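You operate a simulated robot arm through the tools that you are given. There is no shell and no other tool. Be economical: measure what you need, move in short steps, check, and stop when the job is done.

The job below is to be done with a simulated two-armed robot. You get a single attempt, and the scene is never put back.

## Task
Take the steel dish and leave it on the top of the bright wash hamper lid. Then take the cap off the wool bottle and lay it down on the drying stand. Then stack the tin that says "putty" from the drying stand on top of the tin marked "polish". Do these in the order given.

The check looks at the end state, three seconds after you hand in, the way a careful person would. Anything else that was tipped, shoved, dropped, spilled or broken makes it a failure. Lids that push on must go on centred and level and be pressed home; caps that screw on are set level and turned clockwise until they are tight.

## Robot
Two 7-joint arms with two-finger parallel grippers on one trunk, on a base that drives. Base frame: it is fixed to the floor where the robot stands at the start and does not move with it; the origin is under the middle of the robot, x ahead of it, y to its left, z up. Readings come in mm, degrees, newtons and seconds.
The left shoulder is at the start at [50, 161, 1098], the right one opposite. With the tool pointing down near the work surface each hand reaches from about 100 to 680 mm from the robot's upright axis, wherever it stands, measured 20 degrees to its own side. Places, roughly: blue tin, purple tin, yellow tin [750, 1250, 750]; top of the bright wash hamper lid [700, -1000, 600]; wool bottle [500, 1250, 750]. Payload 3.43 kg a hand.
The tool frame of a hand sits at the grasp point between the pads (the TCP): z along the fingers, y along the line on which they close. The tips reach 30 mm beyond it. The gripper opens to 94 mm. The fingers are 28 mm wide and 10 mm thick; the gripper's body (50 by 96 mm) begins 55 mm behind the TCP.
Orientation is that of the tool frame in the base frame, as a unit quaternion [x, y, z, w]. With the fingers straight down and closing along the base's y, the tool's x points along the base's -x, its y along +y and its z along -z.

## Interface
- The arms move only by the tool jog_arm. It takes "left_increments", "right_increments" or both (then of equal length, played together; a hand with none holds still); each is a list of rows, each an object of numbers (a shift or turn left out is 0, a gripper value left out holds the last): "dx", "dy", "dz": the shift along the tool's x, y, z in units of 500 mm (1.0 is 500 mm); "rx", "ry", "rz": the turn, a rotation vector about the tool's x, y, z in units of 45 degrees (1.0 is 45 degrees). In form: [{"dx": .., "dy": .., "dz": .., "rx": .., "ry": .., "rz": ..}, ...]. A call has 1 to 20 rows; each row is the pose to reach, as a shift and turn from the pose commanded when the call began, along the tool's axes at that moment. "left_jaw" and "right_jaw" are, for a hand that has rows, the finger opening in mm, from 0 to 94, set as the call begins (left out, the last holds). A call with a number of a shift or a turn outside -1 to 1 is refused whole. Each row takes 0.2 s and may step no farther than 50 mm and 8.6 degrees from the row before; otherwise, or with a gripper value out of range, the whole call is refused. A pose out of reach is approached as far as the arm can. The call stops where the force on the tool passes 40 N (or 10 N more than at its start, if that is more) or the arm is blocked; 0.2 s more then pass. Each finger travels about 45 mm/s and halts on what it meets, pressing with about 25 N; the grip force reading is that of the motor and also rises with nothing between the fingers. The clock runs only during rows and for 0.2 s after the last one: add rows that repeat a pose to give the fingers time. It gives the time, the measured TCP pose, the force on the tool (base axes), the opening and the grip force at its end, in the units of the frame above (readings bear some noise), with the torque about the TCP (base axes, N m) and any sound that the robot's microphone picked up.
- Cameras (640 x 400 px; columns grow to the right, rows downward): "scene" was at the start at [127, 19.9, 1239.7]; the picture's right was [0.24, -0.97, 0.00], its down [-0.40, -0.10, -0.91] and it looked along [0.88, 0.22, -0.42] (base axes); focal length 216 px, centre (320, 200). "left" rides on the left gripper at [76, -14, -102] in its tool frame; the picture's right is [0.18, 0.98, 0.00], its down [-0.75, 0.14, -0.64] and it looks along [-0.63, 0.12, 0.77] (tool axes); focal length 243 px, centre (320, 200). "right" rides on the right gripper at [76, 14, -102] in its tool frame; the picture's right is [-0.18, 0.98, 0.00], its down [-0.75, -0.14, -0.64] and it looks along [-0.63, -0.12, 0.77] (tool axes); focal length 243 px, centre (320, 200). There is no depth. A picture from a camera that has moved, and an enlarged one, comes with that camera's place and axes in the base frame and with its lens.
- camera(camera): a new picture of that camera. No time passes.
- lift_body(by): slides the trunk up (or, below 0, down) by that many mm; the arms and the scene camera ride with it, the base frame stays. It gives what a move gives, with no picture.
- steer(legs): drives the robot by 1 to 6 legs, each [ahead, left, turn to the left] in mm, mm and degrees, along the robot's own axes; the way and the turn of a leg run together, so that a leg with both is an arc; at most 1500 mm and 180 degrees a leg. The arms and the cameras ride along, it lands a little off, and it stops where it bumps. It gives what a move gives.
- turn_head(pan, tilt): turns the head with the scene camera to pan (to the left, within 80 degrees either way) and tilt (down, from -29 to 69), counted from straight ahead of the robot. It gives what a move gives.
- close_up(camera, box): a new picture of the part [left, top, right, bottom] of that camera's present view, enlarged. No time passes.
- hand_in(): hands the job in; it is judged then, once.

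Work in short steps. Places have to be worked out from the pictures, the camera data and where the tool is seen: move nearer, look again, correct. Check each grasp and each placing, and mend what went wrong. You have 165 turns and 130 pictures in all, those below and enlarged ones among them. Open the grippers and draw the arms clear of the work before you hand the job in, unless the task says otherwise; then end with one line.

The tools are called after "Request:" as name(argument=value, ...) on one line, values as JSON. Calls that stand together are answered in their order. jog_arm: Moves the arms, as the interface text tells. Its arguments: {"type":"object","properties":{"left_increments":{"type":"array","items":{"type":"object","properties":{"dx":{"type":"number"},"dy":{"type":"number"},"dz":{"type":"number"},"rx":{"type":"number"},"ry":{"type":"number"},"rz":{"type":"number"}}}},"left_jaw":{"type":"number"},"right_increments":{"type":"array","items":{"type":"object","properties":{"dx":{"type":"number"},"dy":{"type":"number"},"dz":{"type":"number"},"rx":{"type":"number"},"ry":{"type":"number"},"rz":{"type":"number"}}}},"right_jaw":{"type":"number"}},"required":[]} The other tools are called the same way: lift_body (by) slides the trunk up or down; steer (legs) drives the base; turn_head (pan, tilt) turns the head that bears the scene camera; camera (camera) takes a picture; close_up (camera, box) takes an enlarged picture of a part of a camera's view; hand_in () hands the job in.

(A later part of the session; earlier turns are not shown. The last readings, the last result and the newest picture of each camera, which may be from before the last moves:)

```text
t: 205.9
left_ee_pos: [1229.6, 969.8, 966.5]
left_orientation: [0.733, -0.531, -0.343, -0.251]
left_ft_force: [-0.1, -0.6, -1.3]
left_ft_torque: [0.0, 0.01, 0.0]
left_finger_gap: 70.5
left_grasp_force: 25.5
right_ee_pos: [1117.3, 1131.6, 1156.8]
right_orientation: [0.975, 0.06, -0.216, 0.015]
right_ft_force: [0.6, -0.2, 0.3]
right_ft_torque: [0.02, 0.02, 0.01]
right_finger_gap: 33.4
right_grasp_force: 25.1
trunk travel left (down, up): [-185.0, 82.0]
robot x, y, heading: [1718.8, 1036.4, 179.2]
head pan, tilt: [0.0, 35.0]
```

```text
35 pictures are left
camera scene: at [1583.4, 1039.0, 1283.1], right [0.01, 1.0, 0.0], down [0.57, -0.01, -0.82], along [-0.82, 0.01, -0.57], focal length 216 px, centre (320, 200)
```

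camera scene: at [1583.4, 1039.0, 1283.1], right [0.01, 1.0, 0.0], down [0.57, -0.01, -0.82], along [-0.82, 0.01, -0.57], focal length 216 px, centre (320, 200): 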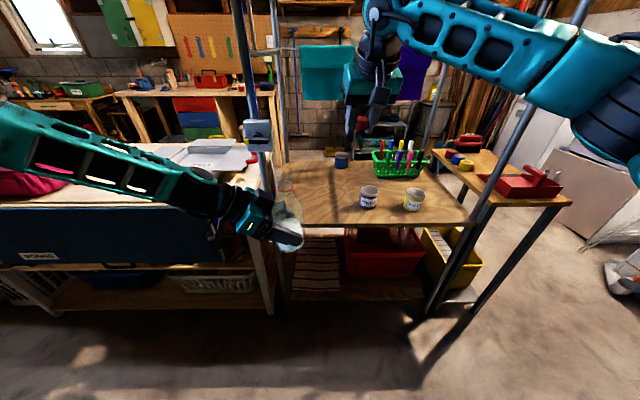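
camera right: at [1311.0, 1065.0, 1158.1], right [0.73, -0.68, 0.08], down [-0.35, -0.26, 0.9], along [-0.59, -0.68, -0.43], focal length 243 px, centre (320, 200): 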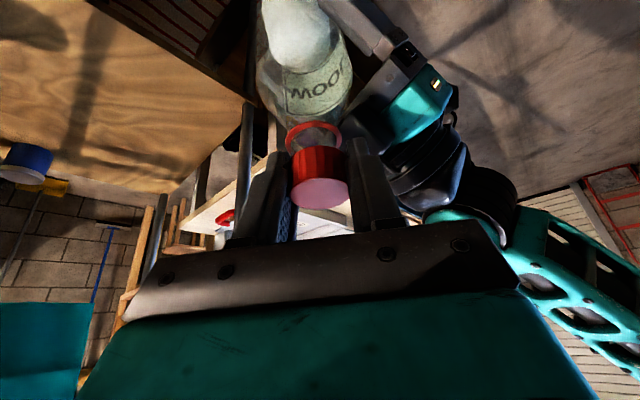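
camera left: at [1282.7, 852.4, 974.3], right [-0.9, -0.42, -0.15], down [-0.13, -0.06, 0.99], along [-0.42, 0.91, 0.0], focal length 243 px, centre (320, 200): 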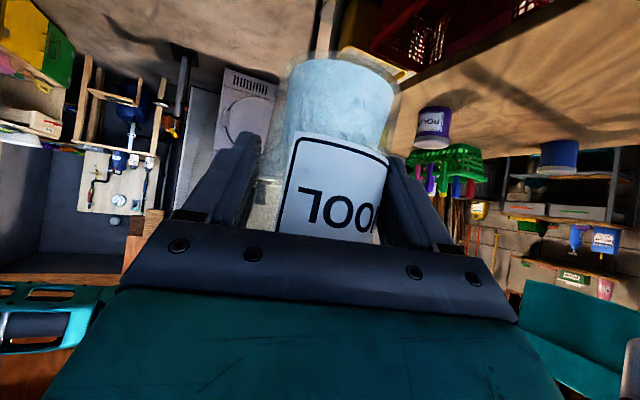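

The left forearm sticks far out sideways, so I must stay back from the post. The right hand can place the cap near the stand's back edge at about (915, 1125) from a stand-off position; driving there.

Request:
steer(legs=[[142, 47, 0.8]])

Request:
camera(camera="scene")

```text
t: 207.3
left_ee_pos: [1086.0, 914.8, 966.3]
left_orientation: [0.736, -0.525, -0.346, -0.25]
left_ft_force: [0.5, -1.0, -1.5]
left_ft_torque: [0.0, -0.04, -0.03]
left_finger_gap: 70.0
left_grasp_force: 25.0
right_ee_pos: [968.5, 1074.2, 1155.2]
right_orientation: [0.974, 0.069, -0.215, 0.017]
right_ft_force: [-0.1, -0.3, -0.2]
right_ft_torque: [0.02, -0.02, -0.03]
right_finger_gap: 33.3
right_grasp_force: 25.5
trunk travel left (down, up): [-185.0, 82.0]
robot x, y, heading: [1570.9, 993.9, -179.9]
head pan, tilt: [0.0, 35.0]
```

```text
34 pictures are left
camera scene: at [1436.7, 988.5, 1283.0], right [0.0, 1.0, 0.0], down [0.57, 0.0, -0.82], along [-0.82, 0.0, -0.57], focal length 216 px, centre (320, 200)
```

scene: 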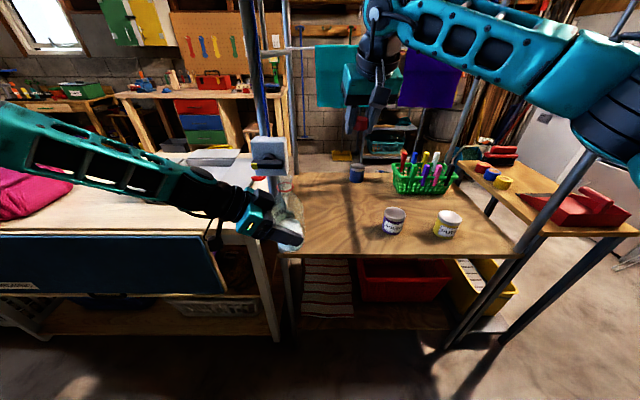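

Lowering the cap toward the free spot left of the polish tin.

Request:
jog_arm(right_increments=[{"dx": 0.027, "dy": -0.016, "dz": 0.085}, {"dx": 0.055, "dy": -0.031, "dz": 0.17}, {"dx": 0.082, "dy": -0.047, "dz": 0.255}, {"dx": 0.11, "dy": -0.063, "dz": 0.34}, {"dx": 0.137, "dy": -0.079, "dz": 0.426}, {"dx": 0.164, "dy": -0.094, "dz": 0.511}, {"dx": 0.192, "dy": -0.11, "dz": 0.596}, {"dx": 0.219, "dy": -0.126, "dz": 0.681}, {"dx": 0.219, "dy": -0.126, "dz": 0.681}])

Request:
camera(camera="right")

```text
t: 209.3
left_ee_pos: [1085.5, 915.6, 965.9]
left_orientation: [0.737, -0.525, -0.346, -0.249]
left_ft_force: [0.0, -0.3, -1.5]
left_ft_torque: [0.02, -0.01, 0.0]
left_finger_gap: 70.2
left_grasp_force: 25.0
right_ee_pos: [913.4, 1130.7, 796.7]
right_orientation: [0.974, 0.069, -0.215, 0.017]
right_ft_force: [-0.4, -0.3, 0.3]
right_ft_torque: [-0.02, 0.0, 0.04]
right_finger_gap: 33.3
right_grasp_force: 25.5
trunk travel left (down, up): [-185.0, 82.0]
robot x, y, heading: [1566.9, 991.6, -179.9]
head pan, tilt: [0.0, 35.0]
```

```text
33 pictures are left
camera right: at [1027.8, 1130.7, 858.3], right [-0.03, -1.0, 0.08], down [-0.43, 0.09, 0.9], along [-0.9, -0.01, -0.43], focal length 243 px, centre (320, 200)
```

right: 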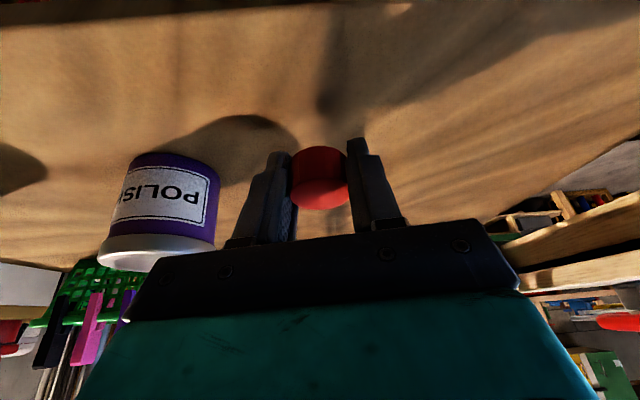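

Cap is centred over clear surface, polish tin to the side. Lowering the last bit with contact check.

Request:
jog_arm(right_increments=[{"dx": 0.0068, "dz": 0.0145}, {"dx": 0.0135, "dz": 0.029}, {"dx": 0.0135, "dz": 0.029}])

Request:
jog_arm(right_increments=[{"dx": 0.0021, "dz": 0.0045}, {"dx": 0.0034, "dz": 0.0072}, {"dx": 0.0042, "dz": 0.009}])

```text
t: 210.1
left_ee_pos: [1084.4, 915.0, 966.9]
left_orientation: [0.736, -0.526, -0.345, -0.25]
left_ft_force: [0.2, 0.5, -1.6]
left_ft_torque: [0.02, -0.02, -0.02]
left_finger_gap: 70.1
left_grasp_force: 25.1
right_ee_pos: [915.2, 1128.2, 782.3]
right_orientation: [0.974, 0.069, -0.216, 0.017]
right_ft_force: [-0.3, 0.0, -0.8]
right_ft_torque: [-0.01, -0.02, 0.02]
right_finger_gap: 33.1
right_grasp_force: 25.5
trunk travel left (down, up): [-185.0, 82.0]
robot x, y, heading: [1570.3, 995.1, -179.9]
head pan, tilt: [0.0, 35.0]
```

```text
t: 210.9
left_ee_pos: [1085.8, 915.1, 966.0]
left_orientation: [0.736, -0.526, -0.345, -0.25]
left_ft_force: [-0.2, 0.8, -1.7]
left_ft_torque: [-0.03, -0.04, 0.0]
left_finger_gap: 70.4
left_grasp_force: 25.7
right_ee_pos: [915.8, 1131.0, 779.1]
right_orientation: [0.974, 0.067, -0.216, 0.017]
right_ft_force: [-0.2, 0.4, 0.2]
right_ft_torque: [0.01, -0.04, -0.02]
right_finger_gap: 33.4
right_grasp_force: 25.1
trunk travel left (down, up): [-185.0, 82.0]
robot x, y, heading: [1566.1, 988.7, -179.5]
head pan, tilt: [0.0, 35.0]
```

Request:
jog_arm(right_increments=[{"dx": 0.0017, "dz": 0.0036}, {"dx": 0.0034, "dz": 0.0072}, {"dx": 0.0051, "dz": 0.0108}])

Request:
camera(camera="right")

```text
t: 211.7
left_ee_pos: [1085.9, 914.9, 966.4]
left_orientation: [0.736, -0.526, -0.346, -0.249]
left_ft_force: [0.4, 0.0, -2.0]
left_ft_torque: [-0.04, -0.01, 0.01]
left_finger_gap: 70.3
left_grasp_force: 25.4
right_ee_pos: [916.4, 1128.3, 774.3]
right_orientation: [0.974, 0.068, -0.216, 0.016]
right_ft_force: [-0.2, 0.4, -0.7]
right_ft_torque: [0.01, 0.03, 0.03]
right_finger_gap: 33.3
right_grasp_force: 24.5
trunk travel left (down, up): [-185.0, 82.0]
robot x, y, heading: [1571.4, 990.5, -179.8]
head pan, tilt: [0.0, 35.0]
```

```text
32 pictures are left
camera right: at [1030.3, 1129.9, 835.0], right [-0.03, -1.0, 0.08], down [-0.43, 0.08, 0.9], along [-0.9, -0.01, -0.43], focal length 243 px, centre (320, 200)
```

right: 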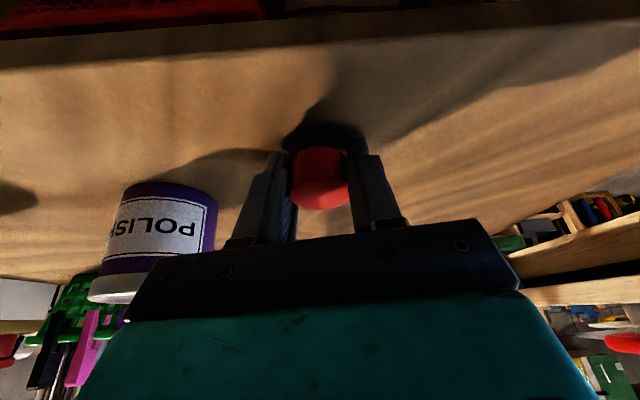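

Nearly there — shadows converge at the fingertips. A few more mm.

Request:
jog_arm(right_increments=[{"dx": 0.0017, "dz": 0.0036}, {"dx": 0.0034, "dz": 0.0072}, {"dx": 0.0051, "dz": 0.0108}])

```text
t: 212.5
left_ee_pos: [1086.7, 914.9, 967.5]
left_orientation: [0.735, -0.526, -0.346, -0.25]
left_ft_force: [0.4, -0.3, -1.4]
left_ft_torque: [-0.02, 0.01, -0.01]
left_finger_gap: 70.3
left_grasp_force: 25.4
right_ee_pos: [917.5, 1128.2, 772.2]
right_orientation: [0.973, 0.069, -0.219, 0.017]
right_ft_force: [5.0, 1.4, 20.4]
right_ft_torque: [0.42, -0.11, 0.02]
right_finger_gap: 32.9
right_grasp_force: 24.6
trunk travel left (down, up): [-185.0, 82.0]
robot x, y, heading: [1571.7, 991.3, -180.0]
head pan, tilt: [0.0, 35.0]
```

Fingertips touch. Easing 3 mm, opening, and withdrawing.

Request:
jog_arm(right_increments=[{"dx": -0.0025, "dz": -0.0054}, {"dx": -0.0025, "dz": -0.0054}, {"dx": -0.0025, "dz": -0.0054}, {"dx": -0.0025, "dz": -0.0054}, {"dx": -0.0025, "dz": -0.03}, {"dx": -0.0025, "dz": -0.1}, {"dx": -0.0025, "dz": -0.18}], right_jaw=60)

Request:
camera(camera="right")

```text
t: 214.1
left_ee_pos: [1086.0, 915.5, 965.2]
left_orientation: [0.736, -0.527, -0.345, -0.25]
left_ft_force: [0.0, 0.5, -2.6]
left_ft_torque: [-0.03, -0.02, 0.02]
left_finger_gap: 70.2
left_grasp_force: 25.5
right_ee_pos: [956.0, 1132.9, 849.3]
right_orientation: [0.974, 0.068, -0.216, 0.016]
right_ft_force: [-0.1, 0.0, -0.5]
right_ft_torque: [-0.01, -0.01, -0.02]
right_finger_gap: 60.2
right_grasp_force: 0.0
trunk travel left (down, up): [-185.0, 82.0]
robot x, y, heading: [1572.4, 994.3, -179.6]
head pan, tilt: [0.0, 35.0]
```

```text
31 pictures are left
camera right: at [1069.1, 1135.0, 911.3], right [-0.03, -1.0, 0.08], down [-0.43, 0.08, 0.9], along [-0.9, -0.01, -0.43], focal length 243 px, centre (320, 200)
```

right: 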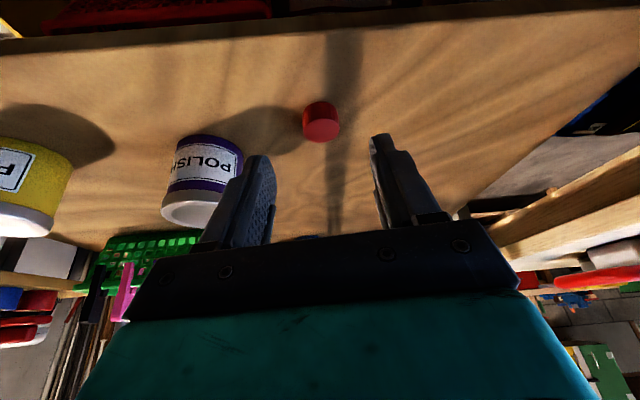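

Cap sits flat on the stand. Now the right hand goes up and over to take the open bottle by its neck from the left hand.

Request:
jog_arm(right_increments=[{"dx": -0.038, "dz": -0.081}, {"dx": -0.075, "dz": -0.161}, {"dx": -0.113, "dz": -0.242}, {"dx": -0.15, "dz": -0.322}, {"dx": -0.188, "dz": -0.403}, {"dx": -0.226, "dz": -0.483}, {"dx": -0.263, "dz": -0.564}, {"dx": -0.231, "dy": 0.075, "dz": -0.579}, {"dx": -0.199, "dy": 0.149, "dz": -0.594}, {"dx": -0.167, "dy": 0.224, "dz": -0.609}, {"dx": -0.135, "dy": 0.299, "dz": -0.623}, {"dx": -0.103, "dy": 0.373, "dz": -0.638}, {"dx": -0.071, "dy": 0.448, "dz": -0.653}, {"dx": -0.071, "dy": 0.448, "dz": -0.653}])

Request:
camera(camera="right")

```text
t: 217.1
left_ee_pos: [1084.5, 916.0, 966.6]
left_orientation: [0.736, -0.526, -0.345, -0.25]
left_ft_force: [0.3, 0.1, -2.2]
left_ft_torque: [0.02, 0.01, 0.02]
left_finger_gap: 70.0
left_grasp_force: 25.2
right_ee_pos: [1083.9, 927.8, 1162.8]
right_orientation: [0.974, 0.068, -0.216, 0.017]
right_ft_force: [-0.3, 0.0, 1.3]
right_ft_torque: [-0.02, -0.01, 0.0]
right_finger_gap: 60.0
right_grasp_force: 0.0
trunk travel left (down, up): [-185.0, 82.0]
robot x, y, heading: [1568.8, 994.0, -179.7]
head pan, tilt: [0.0, 35.0]
```

```text
30 pictures are left
camera right: at [1198.5, 928.5, 1224.3], right [-0.03, -1.0, 0.08], down [-0.43, 0.09, 0.9], along [-0.9, -0.01, -0.43], focal length 243 px, centre (320, 200)
```

right: 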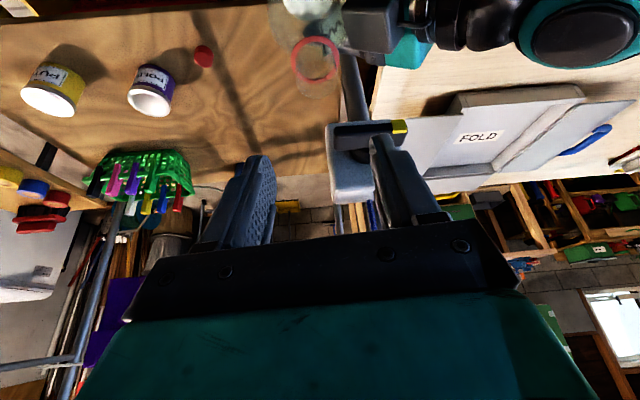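

The neck with its red ring is at about (1090, 922). Lowering over it and gripping the neck.

Request:
jog_arm(right_increments=[{"dx": 0.03, "dy": 0.014, "dz": 0.04}, {"dx": 0.06, "dy": 0.014, "dz": 0.1}, {"dx": 0.081, "dy": 0.014, "dz": 0.15}, {"dx": 0.081, "dy": 0.014, "dz": 0.15}])

Request:
camera(camera="right")

```text
t: 218.0
left_ee_pos: [1087.5, 911.8, 960.3]
left_orientation: [0.741, -0.523, -0.339, -0.249]
left_ft_force: [-1.7, -1.5, -3.3]
left_ft_torque: [0.18, 0.01, 0.0]
left_finger_gap: 70.1
left_grasp_force: 25.0
right_ee_pos: [1095.1, 919.3, 1081.9]
right_orientation: [0.973, 0.068, -0.221, 0.023]
right_ft_force: [0.6, 1.1, 1.5]
right_ft_torque: [-0.06, -0.02, 0.0]
right_finger_gap: 59.3
right_grasp_force: 0.0
trunk travel left (down, up): [-185.0, 82.0]
robot x, y, heading: [1567.1, 991.6, -179.9]
head pan, tilt: [0.0, 35.0]
stopped in row 4 (left hand): the force on the tool passed its limit (the readings are from after the stop); the commanded pose is now the measured one
```

```text
29 pictures are left
camera right: at [1208.9, 921.4, 1141.3], right [-0.02, -1.0, 0.09], down [-0.42, 0.1, 0.9], along [-0.91, -0.02, -0.42], focal length 243 px, centre (320, 200)
```

right: 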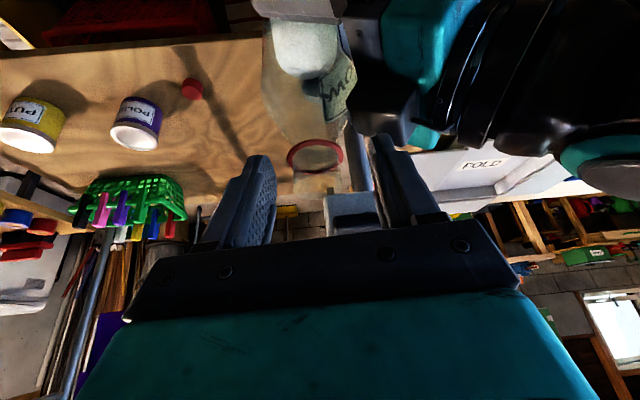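

The right hand brushed the left one, but the neck ring is centred between its fingers. Closing on the neck now.

Request:
jog_arm(right_increments=[{"dx": 0}, {"dx": 0}, {"dx": 0}, {"dx": 0}], right_jaw=0)

Request:
camera(camera="right")

```text
t: 219.0
left_ee_pos: [1086.2, 911.6, 959.4]
left_orientation: [0.741, -0.524, -0.339, -0.248]
left_ft_force: [3.5, -9.7, -0.4]
left_ft_torque: [0.67, 0.22, -0.02]
left_finger_gap: 70.1
left_grasp_force: 24.8
right_ee_pos: [1094.5, 919.8, 1081.3]
right_orientation: [0.972, 0.069, -0.222, 0.022]
right_ft_force: [-2.0, 10.1, -0.3]
right_ft_torque: [0.6, 0.12, -0.07]
right_finger_gap: 27.8
right_grasp_force: 24.1
trunk travel left (down, up): [-185.0, 82.0]
robot x, y, heading: [1568.0, 989.1, -179.8]
head pan, tilt: [0.0, 35.0]
```

```text
28 pictures are left
camera right: at [1208.4, 921.7, 1141.0], right [-0.03, -1.0, 0.09], down [-0.42, 0.09, 0.9], along [-0.91, -0.02, -0.42], focal length 243 px, centre (320, 200)
```

right: 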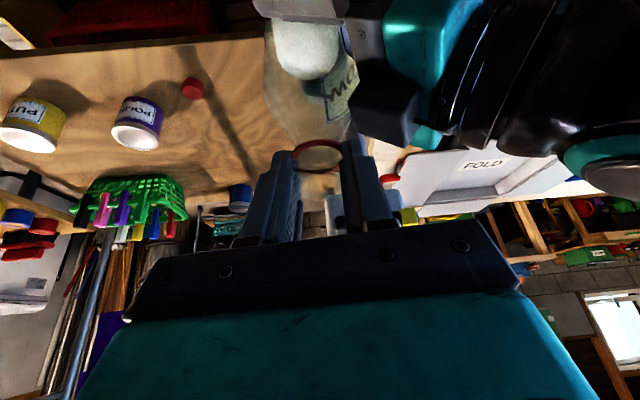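

Neck gripped (27.8 mm). Opening the left hand, then sliding it out sideways to the left.

Request:
jog_arm(left_increments=[{"dx": 0}, {"dx": 0}, {"dx": 0}], left_jaw=92)

Request:
jog_arm(left_increments=[{"dx": 0.02, "dz": -0.019}, {"dx": 0.06, "dz": -0.056}, {"dx": 0.11, "dz": -0.102}, {"dx": 0.166, "dz": -0.154}, {"dx": 0.2, "dz": -0.2}])

Request:
camera(camera="scene")

```text
t: 219.8
left_ee_pos: [1086.2, 912.5, 959.8]
left_orientation: [0.741, -0.524, -0.34, -0.249]
left_ft_force: [0.6, -0.7, 0.5]
left_ft_torque: [0.06, 0.0, 0.03]
left_finger_gap: 92.0
left_grasp_force: 0.0
right_ee_pos: [1094.9, 917.8, 1080.4]
right_orientation: [0.973, 0.069, -0.221, 0.024]
right_ft_force: [0.8, 0.3, -1.0]
right_ft_torque: [0.04, -0.01, -0.01]
right_finger_gap: 27.6
right_grasp_force: 24.7
trunk travel left (down, up): [-185.0, 82.0]
robot x, y, heading: [1570.4, 989.5, -179.7]
head pan, tilt: [0.0, 35.0]
```

```text
t: 221.0
left_ee_pos: [1130.3, 779.0, 947.9]
left_orientation: [0.74, -0.524, -0.34, -0.249]
left_ft_force: [0.8, 0.2, 0.1]
left_ft_torque: [-0.04, 0.01, 0.0]
left_finger_gap: 92.0
left_grasp_force: 0.0
right_ee_pos: [1094.9, 919.8, 1082.0]
right_orientation: [0.973, 0.068, -0.222, 0.023]
right_ft_force: [-0.5, 0.6, -0.9]
right_ft_torque: [0.02, 0.0, 0.01]
right_finger_gap: 27.6
right_grasp_force: 25.5
trunk travel left (down, up): [-185.0, 82.0]
robot x, y, heading: [1567.2, 991.3, -179.8]
head pan, tilt: [0.0, 35.0]
```

```text
27 pictures are left
camera scene: at [1437.6, 988.5, 1283.2], right [0.0, 1.0, 0.0], down [0.57, 0.0, -0.82], along [-0.82, 0.0, -0.57], focal length 216 px, centre (320, 200)
```

scene: 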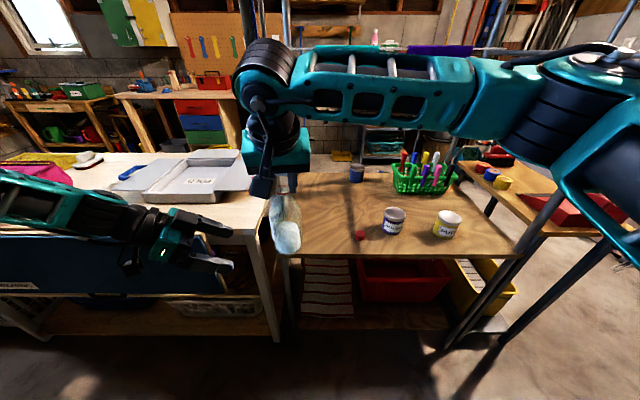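

Bottle is now in the right hand alone. Moving it out over the stand while tucking the left hand up and away.

Request:
jog_arm(left_increments=[{"dx": -0.035, "dy": -0.011, "dz": -0.076}, {"dx": -0.07, "dy": -0.021, "dz": -0.152}, {"dx": -0.105, "dy": -0.032, "dz": -0.228}, {"dx": -0.14, "dy": -0.043, "dz": -0.305}, {"dx": -0.175, "dy": -0.054, "dz": -0.381}, {"dx": -0.21, "dy": -0.064, "dz": -0.457}, {"dx": -0.245, "dy": -0.075, "dz": -0.533}, {"dx": -0.245, "dy": -0.075, "dz": -0.533}], right_increments=[{"dx": -0.037, "dy": -0.065, "dz": 0.011}, {"dx": -0.075, "dy": -0.129, "dz": 0.022}, {"dx": -0.112, "dy": -0.194, "dz": 0.033}, {"dx": -0.149, "dy": -0.258, "dz": 0.045}, {"dx": -0.186, "dy": -0.323, "dz": 0.056}, {"dx": -0.224, "dy": -0.387, "dz": 0.067}, {"dx": -0.261, "dy": -0.452, "dz": 0.078}, {"dx": -0.261, "dy": -0.452, "dz": 0.078}], left_jaw=20)

Request:
steer(legs=[[0, -48, 0], [265, 0, 0]])

Request:
camera(camera="scene")

```text
t: 222.8
left_ee_pos: [1204.4, 669.6, 1215.0]
left_orientation: [0.741, -0.524, -0.339, -0.249]
left_ft_force: [-0.3, 0.2, -0.1]
left_ft_torque: [0.0, 0.0, -0.03]
left_finger_gap: 20.1
left_grasp_force: 0.2
right_ee_pos: [927.3, 1122.7, 1097.8]
right_orientation: [0.973, 0.068, -0.221, 0.024]
right_ft_force: [0.5, -0.3, -1.7]
right_ft_torque: [0.03, -0.05, 0.01]
right_finger_gap: 27.7
right_grasp_force: 25.0
trunk travel left (down, up): [-185.0, 82.0]
robot x, y, heading: [1568.7, 988.7, -179.7]
head pan, tilt: [0.0, 35.0]
```

```text
t: 225.2
left_ee_pos: [934.5, 721.1, 1214.7]
left_orientation: [0.739, -0.527, -0.338, -0.25]
left_ft_force: [0.1, 0.0, 0.0]
left_ft_torque: [0.01, -0.02, 0.0]
left_finger_gap: 20.1
left_grasp_force: 0.0
right_ee_pos: [661.9, 1176.2, 1096.7]
right_orientation: [0.973, 0.065, -0.22, 0.024]
right_ft_force: [0.3, -0.1, -2.7]
right_ft_torque: [0.02, -0.02, 0.02]
right_finger_gap: 27.4
right_grasp_force: 24.6
trunk travel left (down, up): [-185.0, 82.0]
robot x, y, heading: [1301.8, 1040.9, 179.8]
head pan, tilt: [0.0, 35.0]
```

```text
26 pictures are left
camera scene: at [1169.7, 1038.3, 1283.1], right [0.0, 1.0, 0.0], down [0.57, 0.0, -0.82], along [-0.82, 0.0, -0.57], focal length 216 px, centre (320, 200)
```

scene: 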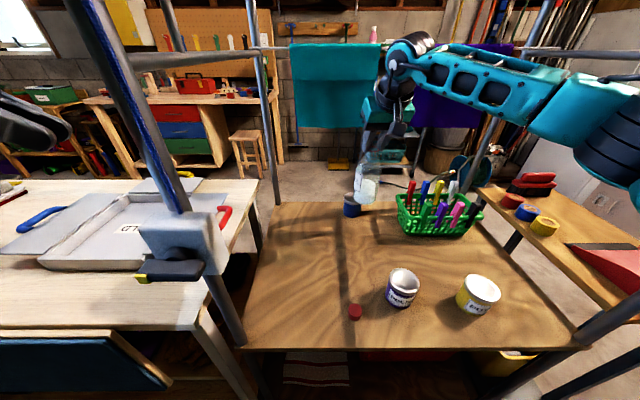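

Positioned well. Moving over the bottle's original place (614, 1187) and descending close to the surface.

Request:
jog_arm(right_increments=[{"dx": -0.083, "dy": -0.035, "dz": 0.04}, {"dx": -0.048, "dy": -0.035, "dz": 0.115}, {"dx": -0.012, "dy": -0.035, "dz": 0.189}, {"dx": 0.023, "dy": -0.035, "dz": 0.264}, {"dx": 0.059, "dy": -0.035, "dz": 0.338}, {"dx": 0.059, "dy": -0.035, "dz": 0.338}])

Request:
close_up(camera="scene", box=[300, 120, 460, 240])

```text
t: 226.7
left_ee_pos: [934.5, 722.3, 1214.3]
left_orientation: [0.739, -0.527, -0.337, -0.25]
left_ft_force: [-0.4, 1.0, 0.2]
left_ft_torque: [-0.02, -0.01, -0.03]
left_finger_gap: 20.0
left_grasp_force: 0.1
right_ee_pos: [612.4, 1185.1, 931.3]
right_orientation: [0.973, 0.065, -0.221, 0.022]
right_ft_force: [1.1, 0.8, -1.9]
right_ft_torque: [0.0, 0.0, 0.0]
right_finger_gap: 27.6
right_grasp_force: 24.7
trunk travel left (down, up): [-185.0, 82.0]
robot x, y, heading: [1301.8, 1040.7, 179.6]
head pan, tilt: [0.0, 35.0]
```

```text
3.33 times, centred on (380, 180) of scene
camera zoom: at [1170.5, 1038.3, 1283.2], right [0.0, 1.0, 0.0], down [0.57, 0.0, -0.82], along [-0.82, 0.0, -0.57], focal length 721 px, centre (120, 267)
```

zoom: 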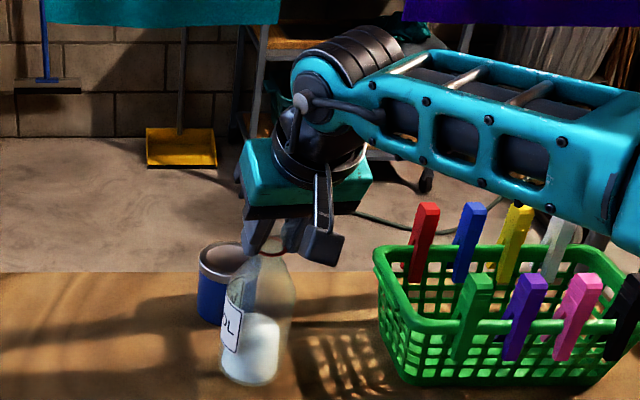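

Lowering in small steps until it touches.

Request:
jog_arm(right_increments=[{"dx": 0.0034, "dz": 0.0072}, {"dx": 0.0068, "dz": 0.0145}, {"dx": 0.0068, "dz": 0.0145}])

Request:
jog_arm(right_increments=[{"dx": 0.0021, "dz": 0.0045}, {"dx": 0.0042, "dz": 0.009}, {"dx": 0.0042, "dz": 0.009}])

```text
t: 227.4
left_ee_pos: [933.9, 721.3, 1214.0]
left_orientation: [0.74, -0.526, -0.338, -0.249]
left_ft_force: [0.1, 0.6, 0.1]
left_ft_torque: [-0.01, 0.01, -0.01]
left_finger_gap: 20.2
left_grasp_force: 0.1
right_ee_pos: [612.5, 1185.1, 923.8]
right_orientation: [0.973, 0.065, -0.221, 0.022]
right_ft_force: [0.3, 0.0, -1.8]
right_ft_torque: [0.01, -0.02, 0.01]
right_finger_gap: 27.6
right_grasp_force: 24.9
trunk travel left (down, up): [-185.0, 82.0]
robot x, y, heading: [1300.1, 1037.7, 179.8]
head pan, tilt: [0.0, 35.0]
```

```text
t: 228.2
left_ee_pos: [935.2, 721.2, 1214.7]
left_orientation: [0.738, -0.526, -0.339, -0.25]
left_ft_force: [0.1, 0.7, 0.4]
left_ft_torque: [0.0, 0.01, 0.01]
left_finger_gap: 20.2
left_grasp_force: 0.1
right_ee_pos: [613.2, 1184.8, 921.3]
right_orientation: [0.972, 0.064, -0.224, 0.023]
right_ft_force: [0.9, 0.6, 6.6]
right_ft_torque: [0.17, -0.28, 0.0]
right_finger_gap: 27.7
right_grasp_force: 25.3
trunk travel left (down, up): [-185.0, 82.0]
robot x, y, heading: [1302.2, 1041.7, 179.9]
head pan, tilt: [0.0, 35.0]
```

One edge touches (slight tilt). Pressing a few mm more to seat it flat.

Request:
jog_arm(right_increments=[{"dx": 0.0021, "dz": 0.0045}, {"dx": 0.0042, "dz": 0.009}, {"dx": 0.0051, "dz": 0.0108}, {"dx": 0.0051, "dz": 0.0108}])

Request:
close_up(camera="scene", box=[300, 120, 460, 240])

```text
t: 229.2
left_ee_pos: [935.6, 720.1, 1214.8]
left_orientation: [0.739, -0.526, -0.34, -0.249]
left_ft_force: [-0.1, 0.0, 0.3]
left_ft_torque: [-0.02, 0.02, 0.0]
left_finger_gap: 19.8
left_grasp_force: 0.2
right_ee_pos: [612.5, 1182.9, 918.2]
right_orientation: [0.972, 0.064, -0.225, 0.022]
right_ft_force: [-5.6, 0.1, 20.3]
right_ft_torque: [0.09, 0.57, 0.01]
right_finger_gap: 27.8
right_grasp_force: 25.0
trunk travel left (down, up): [-185.0, 82.0]
robot x, y, heading: [1303.1, 1039.0, 179.6]
head pan, tilt: [0.0, 35.0]
```

```text
3.33 times, centred on (380, 180) of scene
camera zoom: at [1172.2, 1037.8, 1283.5], right [0.0, 1.0, 0.0], down [0.57, 0.0, -0.82], along [-0.82, 0.0, -0.57], focal length 721 px, centre (120, 267)
```

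zoom: 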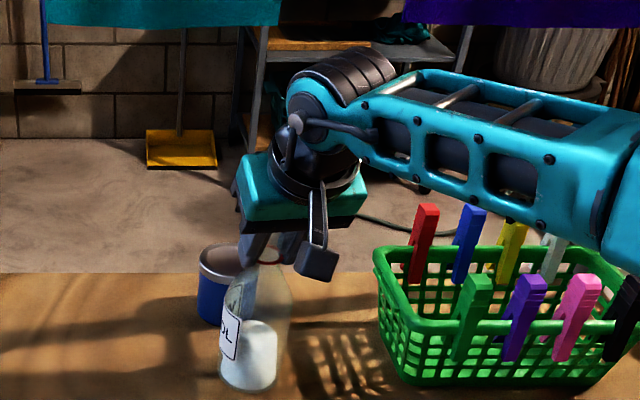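

Seated. Easing off and opening the fingers, then rising along the tool axis.

Request:
jog_arm(right_increments=[{"dx": -0.003, "dz": -0.0064}, {"dx": -0.005, "dz": -0.0108}, {"dx": -0.005, "dz": -0.0108}, {"dx": -0.005, "dz": -0.0108}, {"dx": -0.005, "dz": -0.0108}, {"dx": -0.005, "dz": -0.05}, {"dx": -0.005, "dz": -0.12}, {"dx": -0.005, "dz": -0.2}, {"dx": -0.005, "dz": -0.28}], right_jaw=66)

Request:
camera(camera="right")

```text
t: 231.2
left_ee_pos: [935.3, 721.4, 1214.8]
left_orientation: [0.738, -0.527, -0.338, -0.25]
left_ft_force: [0.5, 0.8, 0.6]
left_ft_torque: [0.05, 0.01, 0.02]
left_finger_gap: 20.1
left_grasp_force: 0.1
right_ee_pos: [668.8, 1194.2, 1041.0]
right_orientation: [0.973, 0.065, -0.22, 0.022]
right_ft_force: [0.4, -0.3, 1.0]
right_ft_torque: [0.0, 0.05, -0.02]
right_finger_gap: 65.9
right_grasp_force: 0.1
trunk travel left (down, up): [-185.0, 82.0]
robot x, y, heading: [1299.7, 1039.3, 179.8]
head pan, tilt: [0.0, 35.0]
```

```text
23 pictures are left
camera right: at [782.9, 1193.9, 1100.8], right [-0.03, -1.0, 0.09], down [-0.42, 0.1, 0.9], along [-0.91, -0.01, -0.42], focal length 243 px, centre (320, 200)
```

right: 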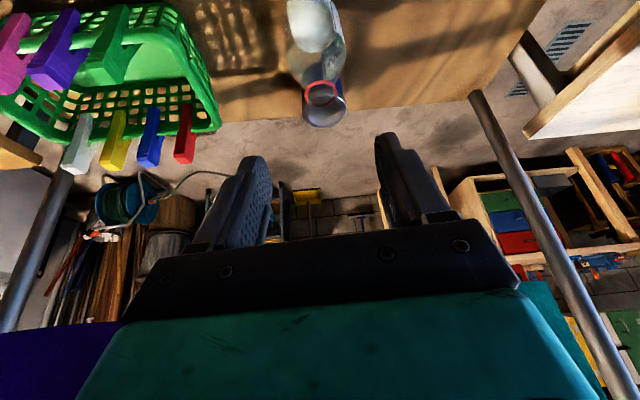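

The bottle stands upright in its original spot, uncapped. Now for the tins: repositioning the robot back and to the right so both are on the right arm's side.

Request:
steer(legs=[[-145, 0, 0], [0, -180, 0]])

Request:
camera(camera="scene")

Request:
camera(camera="right")

```text
t: 233.7
left_ee_pos: [1085.1, 898.7, 1215.5]
left_orientation: [0.739, -0.526, -0.338, -0.249]
left_ft_force: [0.1, 0.3, 0.3]
left_ft_torque: [-0.01, 0.06, -0.02]
left_finger_gap: 20.1
left_grasp_force: 0.1
right_ee_pos: [817.8, 1367.4, 1041.4]
right_orientation: [0.973, 0.067, -0.221, 0.023]
right_ft_force: [-0.2, 1.0, 0.1]
right_ft_torque: [-0.03, -0.01, 0.02]
right_finger_gap: 66.4
right_grasp_force: 0.1
trunk travel left (down, up): [-185.0, 82.0]
robot x, y, heading: [1452.9, 1216.2, 180.3]
head pan, tilt: [0.0, 35.0]
```

```text
22 pictures are left
camera scene: at [1320.3, 1216.0, 1283.2], right [0.0, 1.0, 0.0], down [0.57, 0.0, -0.82], along [-0.82, 0.0, -0.57], focal length 216 px, centre (320, 200)
```

scene: 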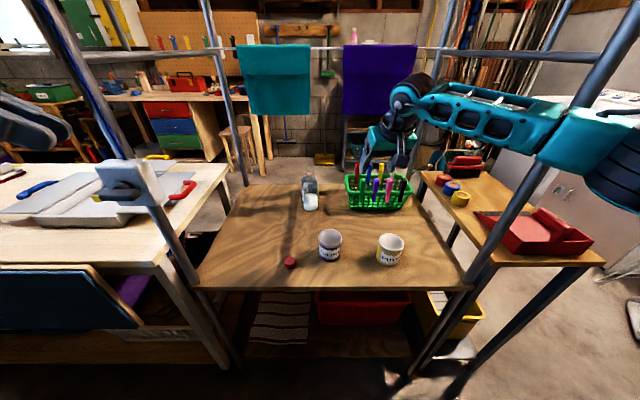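

```text
21 pictures are left
camera right: at [931.4, 1370.4, 1100.3], right [-0.03, -1.0, 0.1], down [-0.42, 0.1, 0.9], along [-0.91, -0.01, -0.42], focal length 243 px, centre (320, 200)
```

right: 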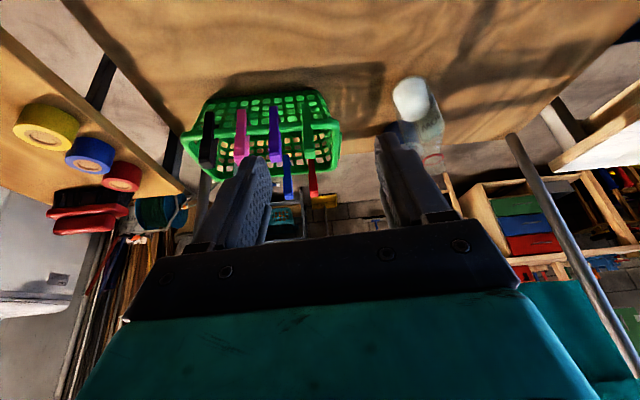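

Putty is at about (870, 1426), polish (845, 1246). Turning the right hand straight down above putty, jaws open.

Request:
jog_arm(right_increments=[{"dx": 0.046, "dy": -0.021, "dz": 0.041, "rx": 0.012, "ry": 0.113, "rz": 0.034}, {"dx": 0.092, "dy": -0.042, "dz": 0.081, "rx": 0.024, "ry": 0.226, "rz": 0.068}, {"dx": 0.137, "dy": -0.063, "dz": 0.122, "rx": 0.035, "ry": 0.339, "rz": 0.103}, {"dx": 0.183, "dy": -0.084, "dz": 0.162, "rx": 0.047, "ry": 0.452, "rz": 0.137}, {"dx": 0.229, "dy": -0.105, "dz": 0.203, "rx": 0.059, "ry": 0.565, "rz": 0.171}, {"dx": 0.229, "dy": -0.105, "dz": 0.203, "rx": 0.059, "ry": 0.565, "rz": 0.171}], right_jaw=92)

Request:
camera(camera="right")

```text
t: 235.1
left_ee_pos: [1085.8, 898.1, 1215.1]
left_orientation: [0.74, -0.524, -0.34, -0.249]
left_ft_force: [-0.1, 0.0, -0.1]
left_ft_torque: [-0.01, 0.01, -0.01]
left_finger_gap: 20.0
left_grasp_force: 0.1
right_ee_pos: [868.3, 1422.8, 898.8]
right_orientation: [1.0, 0.001, -0.001, 0.0]
right_ft_force: [-0.8, 0.4, -0.7]
right_ft_torque: [0.02, 0.0, -0.01]
right_finger_gap: 92.1
right_grasp_force: 0.1
trunk travel left (down, up): [-185.0, 82.0]
robot x, y, heading: [1448.0, 1218.9, 180.0]
head pan, tilt: [0.0, 35.0]
```

```text
20 pictures are left
camera right: at [945.3, 1409.3, 1000.9], right [-0.18, -0.98, 0.0], down [-0.75, 0.14, 0.64], along [-0.63, 0.12, -0.77], focal length 243 px, centre (320, 200)
```

right: 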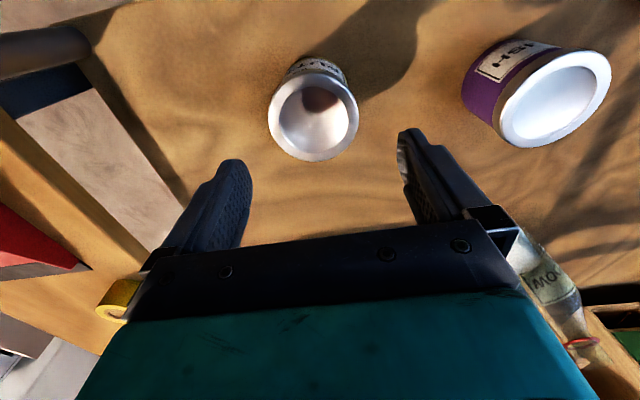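

Putty's lid is at (877, 1428), ø≈69. Centring and descending around it.

Request:
jog_arm(right_increments=[{"dx": 0.016, "dy": -0.01, "dz": 0.03}, {"dx": 0.016, "dy": -0.01, "dz": 0.1}, {"dx": 0.016, "dy": -0.01, "dz": 0.16}, {"dx": 0.016, "dy": -0.01, "dz": 0.218}, {"dx": 0.016, "dy": -0.01, "dz": 0.218}])

Request:
camera(camera="right")

```text
t: 236.3
left_ee_pos: [1086.0, 896.7, 1213.5]
left_orientation: [0.739, -0.526, -0.339, -0.25]
left_ft_force: [0.5, 0.4, 0.4]
left_ft_torque: [-0.02, 0.01, -0.04]
left_finger_gap: 19.9
left_grasp_force: 0.1
right_ee_pos: [877.2, 1430.8, 790.2]
right_orientation: [1.0, 0.0, -0.001, -0.001]
right_ft_force: [-0.2, 0.2, -0.3]
right_ft_torque: [0.0, -0.02, 0.01]
right_finger_gap: 92.2
right_grasp_force: 0.0
trunk travel left (down, up): [-185.0, 82.0]
robot x, y, heading: [1448.3, 1216.2, 179.9]
head pan, tilt: [0.0, 35.0]
```

```text
19 pictures are left
camera right: at [954.8, 1416.1, 893.6], right [-0.18, -0.98, 0.0], down [-0.75, 0.14, 0.64], along [-0.63, 0.12, -0.76], focal length 243 px, centre (320, 200)
```

right: 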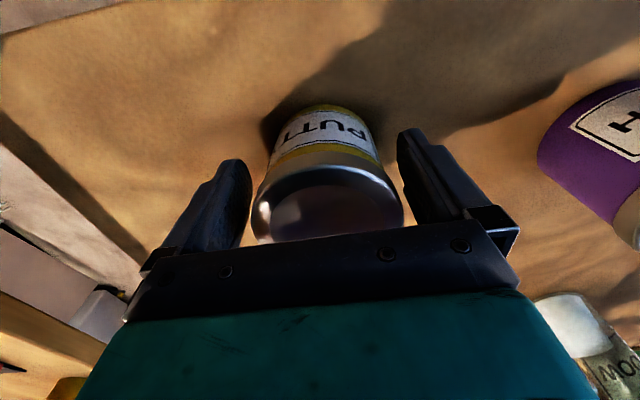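

Centred on the tin. Closing.

Request:
jog_arm(right_increments=[{"dx": 0}, {"dx": 0}, {"dx": 0}, {"dx": 0}], right_jaw=0)

Request:
jog_arm(right_increments=[{"dz": -0.03}, {"dz": -0.1}, {"dz": -0.18}, {"dz": -0.26}, {"dz": -0.26}])

Request:
camera(camera="right")

Request:
camera(camera="scene")

```text
t: 237.3
left_ee_pos: [1084.8, 899.0, 1214.7]
left_orientation: [0.74, -0.525, -0.339, -0.249]
left_ft_force: [0.4, -0.4, 0.5]
left_ft_torque: [0.02, -0.02, 0.0]
left_finger_gap: 19.9
left_grasp_force: 0.1
right_ee_pos: [878.6, 1429.9, 790.3]
right_orientation: [1.0, 0.0, 0.0, 0.0]
right_ft_force: [0.9, -0.6, 0.0]
right_ft_torque: [0.01, 0.01, -0.02]
right_finger_gap: 74.9
right_grasp_force: 24.8
trunk travel left (down, up): [-185.0, 82.0]
robot x, y, heading: [1450.2, 1215.8, 180.1]
head pan, tilt: [0.0, 35.0]
```

```text
t: 238.5
left_ee_pos: [1085.0, 898.9, 1214.9]
left_orientation: [0.739, -0.526, -0.339, -0.249]
left_ft_force: [-0.1, -0.4, 0.3]
left_ft_torque: [0.04, 0.03, 0.02]
left_finger_gap: 20.1
left_grasp_force: 0.0
right_ee_pos: [878.0, 1431.4, 923.4]
right_orientation: [1.0, -0.001, -0.001, 0.0]
right_ft_force: [-0.2, 0.2, -1.6]
right_ft_torque: [-0.03, 0.02, 0.01]
right_finger_gap: 74.7
right_grasp_force: 24.9
trunk travel left (down, up): [-185.0, 82.0]
robot x, y, heading: [1449.9, 1217.8, 180.0]
head pan, tilt: [0.0, 35.0]
```

```text
18 pictures are left
camera right: at [955.0, 1416.2, 1024.9], right [-0.18, -0.98, 0.0], down [-0.75, 0.14, 0.64], along [-0.63, 0.12, -0.77], focal length 243 px, centre (320, 200)
```

right: 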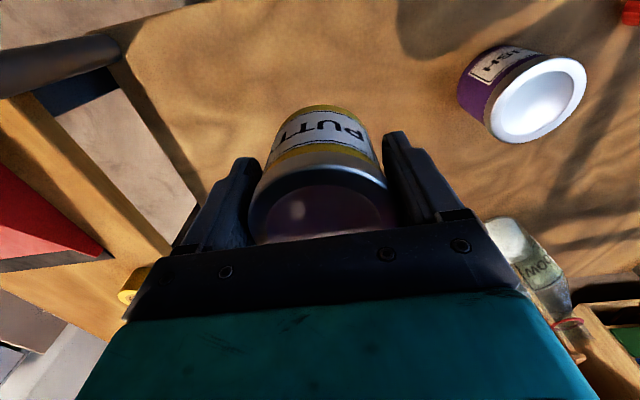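

```text
17 pictures are left
camera scene: at [1320.0, 1215.5, 1283.1], right [0.0, 1.0, 0.0], down [0.57, 0.0, -0.82], along [-0.82, 0.0, -0.57], focal length 216 px, centre (320, 200)
```

scene: 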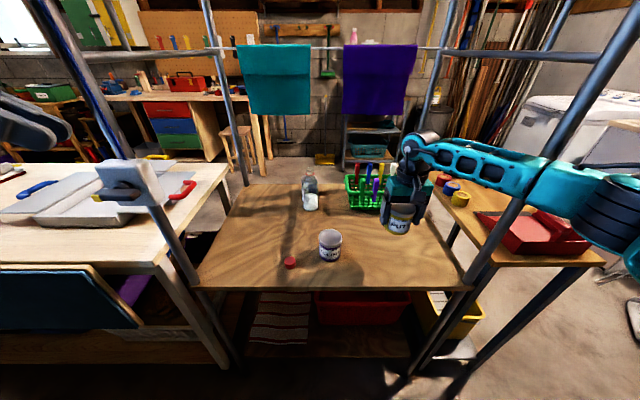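

Putty is held. Moving over near polish at a height that lets the wrist camera see polish's lid directly.

Request:
jog_arm(right_increments=[{"dx": -0.02, "dy": 0.07, "dz": -0.04}, {"dx": -0.045, "dy": 0.14, "dz": -0.074}, {"dx": -0.07, "dy": 0.215, "dz": -0.074}, {"dx": -0.1, "dy": 0.285, "dz": -0.074}, {"dx": -0.126, "dy": 0.358, "dz": -0.074}, {"dx": -0.126, "dy": 0.358, "dz": -0.074}])

Request:
camera(camera="right")

Request:
close_up(camera="scene", box=[260, 160, 420, 280])

```text
t: 239.9
left_ee_pos: [1084.7, 897.6, 1214.7]
left_orientation: [0.74, -0.524, -0.34, -0.249]
left_ft_force: [0.6, 0.5, 0.4]
left_ft_torque: [0.0, -0.03, 0.05]
left_finger_gap: 20.2
left_grasp_force: 0.1
right_ee_pos: [828.9, 1260.5, 956.3]
right_orientation: [1.0, 0.0, -0.001, 0.0]
right_ft_force: [0.3, -0.5, -1.9]
right_ft_torque: [0.01, -0.02, 0.01]
right_finger_gap: 75.1
right_grasp_force: 25.0
right hand out of reach, approached as far as the arm can: row 5, 6
trunk travel left (down, up): [-185.0, 82.0]
robot x, y, heading: [1447.7, 1213.7, 180.0]
head pan, tilt: [0.0, 35.0]
```

```text
16 pictures are left
camera right: at [907.0, 1244.7, 1058.6], right [-0.18, -0.98, 0.0], down [-0.75, 0.14, 0.64], along [-0.63, 0.12, -0.77], focal length 243 px, centre (320, 200)
```

right: 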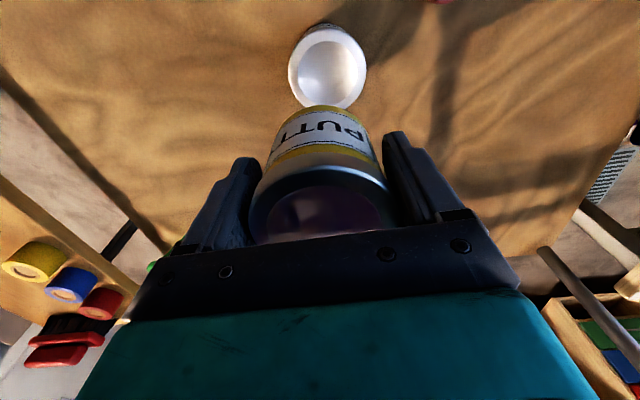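

```text
3.33 times, centred on (340, 220) of scene
camera zoom: at [1320.0, 1215.2, 1283.1], right [0.0, 1.0, 0.0], down [0.57, 0.0, -0.82], along [-0.82, 0.0, -0.57], focal length 721 px, centre (253, 133)
```

zoom: 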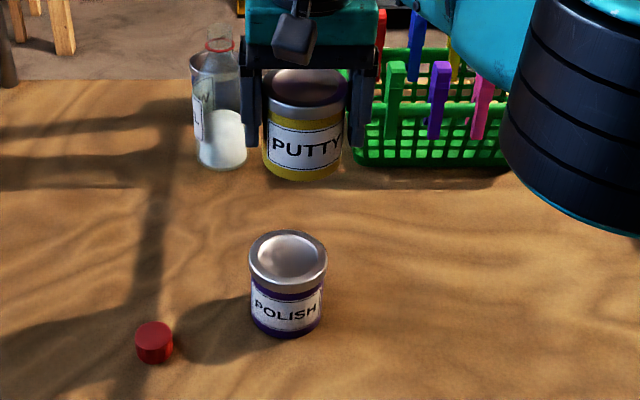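

Rechecking with lid width (75 mm per the jaw reading) puts lid tops at z≈801 and polish at about (853, 1247), with putty held ~7 mm ahead of the TCP. Moving above polish to TCP (860, 1247, 890).

Request:
jog_arm(right_increments=[{"dx": 0.03, "dy": 0.013, "dz": 0.03}, {"dx": 0.062, "dy": 0.027, "dz": 0.08}, {"dx": 0.062, "dy": 0.027, "dz": 0.132}, {"dx": 0.062, "dy": 0.027, "dz": 0.132}])

Request:
close_up(camera="scene", box=[270, 180, 390, 270])

Request:
camera(camera="right")

```text
t: 240.9
left_ee_pos: [1084.3, 898.0, 1214.8]
left_orientation: [0.74, -0.526, -0.338, -0.249]
left_ft_force: [0.0, -0.4, -0.5]
left_ft_torque: [-0.02, 0.0, 0.01]
left_finger_gap: 20.2
left_grasp_force: 0.0
right_ee_pos: [863.3, 1245.5, 886.9]
right_orientation: [1.0, -0.002, -0.001, -0.001]
right_ft_force: [0.7, 0.7, -1.8]
right_ft_torque: [-0.02, 0.03, 0.01]
right_finger_gap: 75.0
right_grasp_force: 25.4
trunk travel left (down, up): [-185.0, 82.0]
robot x, y, heading: [1450.4, 1215.0, 180.1]
head pan, tilt: [0.0, 35.0]
```

```text
4.44 times, centred on (330, 225) of scene
camera zoom: at [1320.1, 1215.4, 1283.2], right [0.0, 1.0, 0.0], down [0.57, 0.0, -0.82], along [-0.82, 0.0, -0.57], focal length 961 px, centre (276, 89)
```

zoom: 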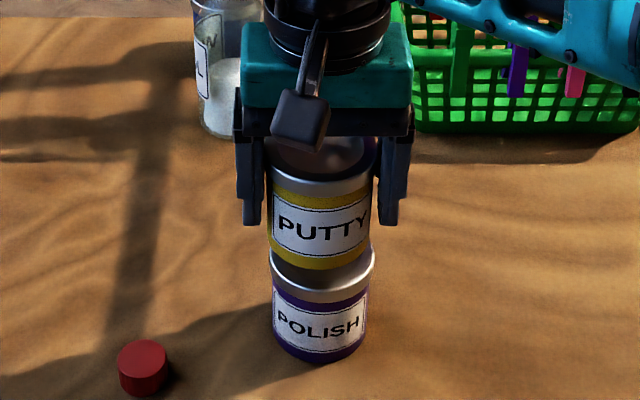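

```text
13 pictures are left
camera right: at [939.9, 1230.9, 989.9], right [-0.18, -0.98, 0.0], down [-0.75, 0.14, 0.64], along [-0.63, 0.12, -0.77], focal length 243 px, centre (320, 200)
```

right: 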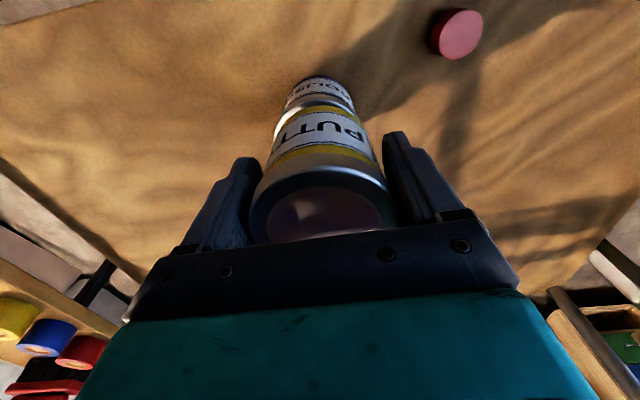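

Both views agree putty is about 7 mm too near me and aligned sideways. Correcting and lowering to just above polish.

Request:
jog_arm(right_increments=[{"dx": -0.014, "dy": -0.003}, {"dx": -0.014, "dy": -0.003, "dz": 0.03}, {"dx": -0.014, "dy": -0.003, "dz": 0.05}, {"dx": -0.014, "dy": -0.003, "dz": 0.05}])

Request:
close_up(camera="scene", box=[290, 200, 370, 260])

```text
t: 241.9
left_ee_pos: [1085.4, 897.8, 1214.0]
left_orientation: [0.739, -0.525, -0.34, -0.248]
left_ft_force: [0.3, 0.2, -1.2]
left_ft_torque: [0.0, -0.02, 0.03]
left_finger_gap: 20.1
left_grasp_force: 0.0
right_ee_pos: [855.5, 1246.4, 866.3]
right_orientation: [1.0, 0.0, -0.004, 0.0]
right_ft_force: [-2.0, 0.1, 17.7]
right_ft_torque: [-0.06, -0.14, -0.04]
right_finger_gap: 74.9
right_grasp_force: 24.8
trunk travel left (down, up): [-185.0, 82.0]
robot x, y, heading: [1452.0, 1219.0, 179.7]
head pan, tilt: [0.0, 35.0]
```

```text
6.67 times, centred on (330, 230) of scene
camera zoom: at [1321.7, 1215.4, 1283.7], right [0.0, 1.0, 0.0], down [0.57, 0.0, -0.82], along [-0.82, 0.0, -0.57], focal length 1441 px, centre (253, 0)
```

zoom: 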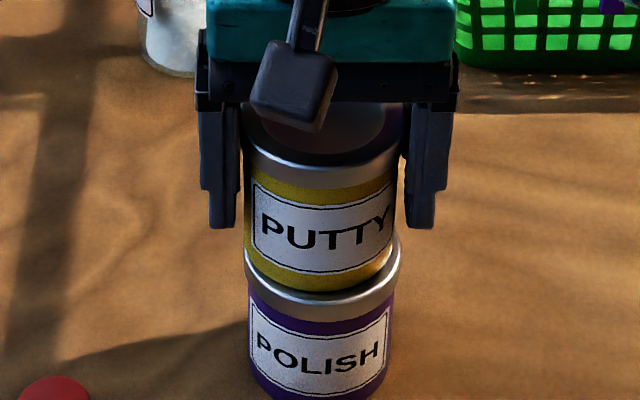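

Contact already at TCP 866 (so lid top ≈817). I look closely at the joint between the tins before releasing.

Request:
close_up(camera="scene", box=[314, 226, 362, 262])

Request:
close_up(camera="right", box=[240, 40, 400, 160])

```text
11.11 times, centred on (338, 244) of scene
camera zoom: at [1321.7, 1215.4, 1283.7], right [0.0, 1.0, 0.0], down [0.57, 0.0, -0.82], along [-0.82, 0.0, -0.57], focal length 2402 px, centre (120, -289)
```

zoom: 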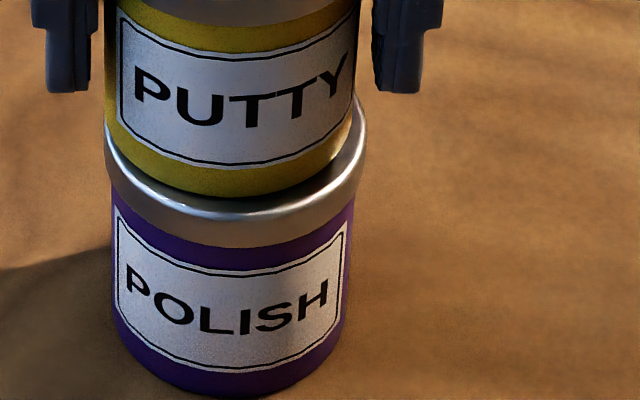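

```text
3.33 times, centred on (320, 100) of right
camera zoom: at [932.1, 1232.5, 968.2], right [-0.19, -0.98, 0.0], down [-0.75, 0.14, 0.65], along [-0.64, 0.12, -0.76], focal length 809 px, centre (320, 533)
```

zoom: 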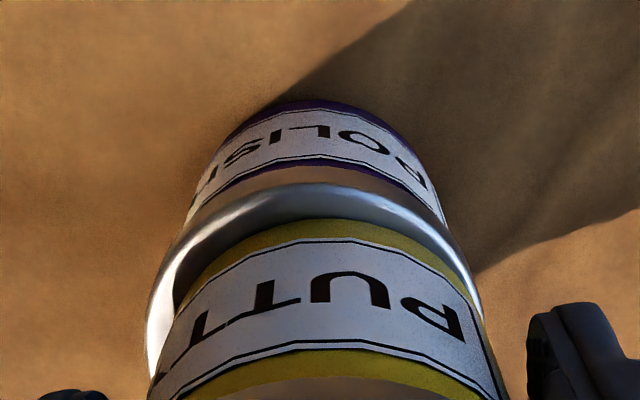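

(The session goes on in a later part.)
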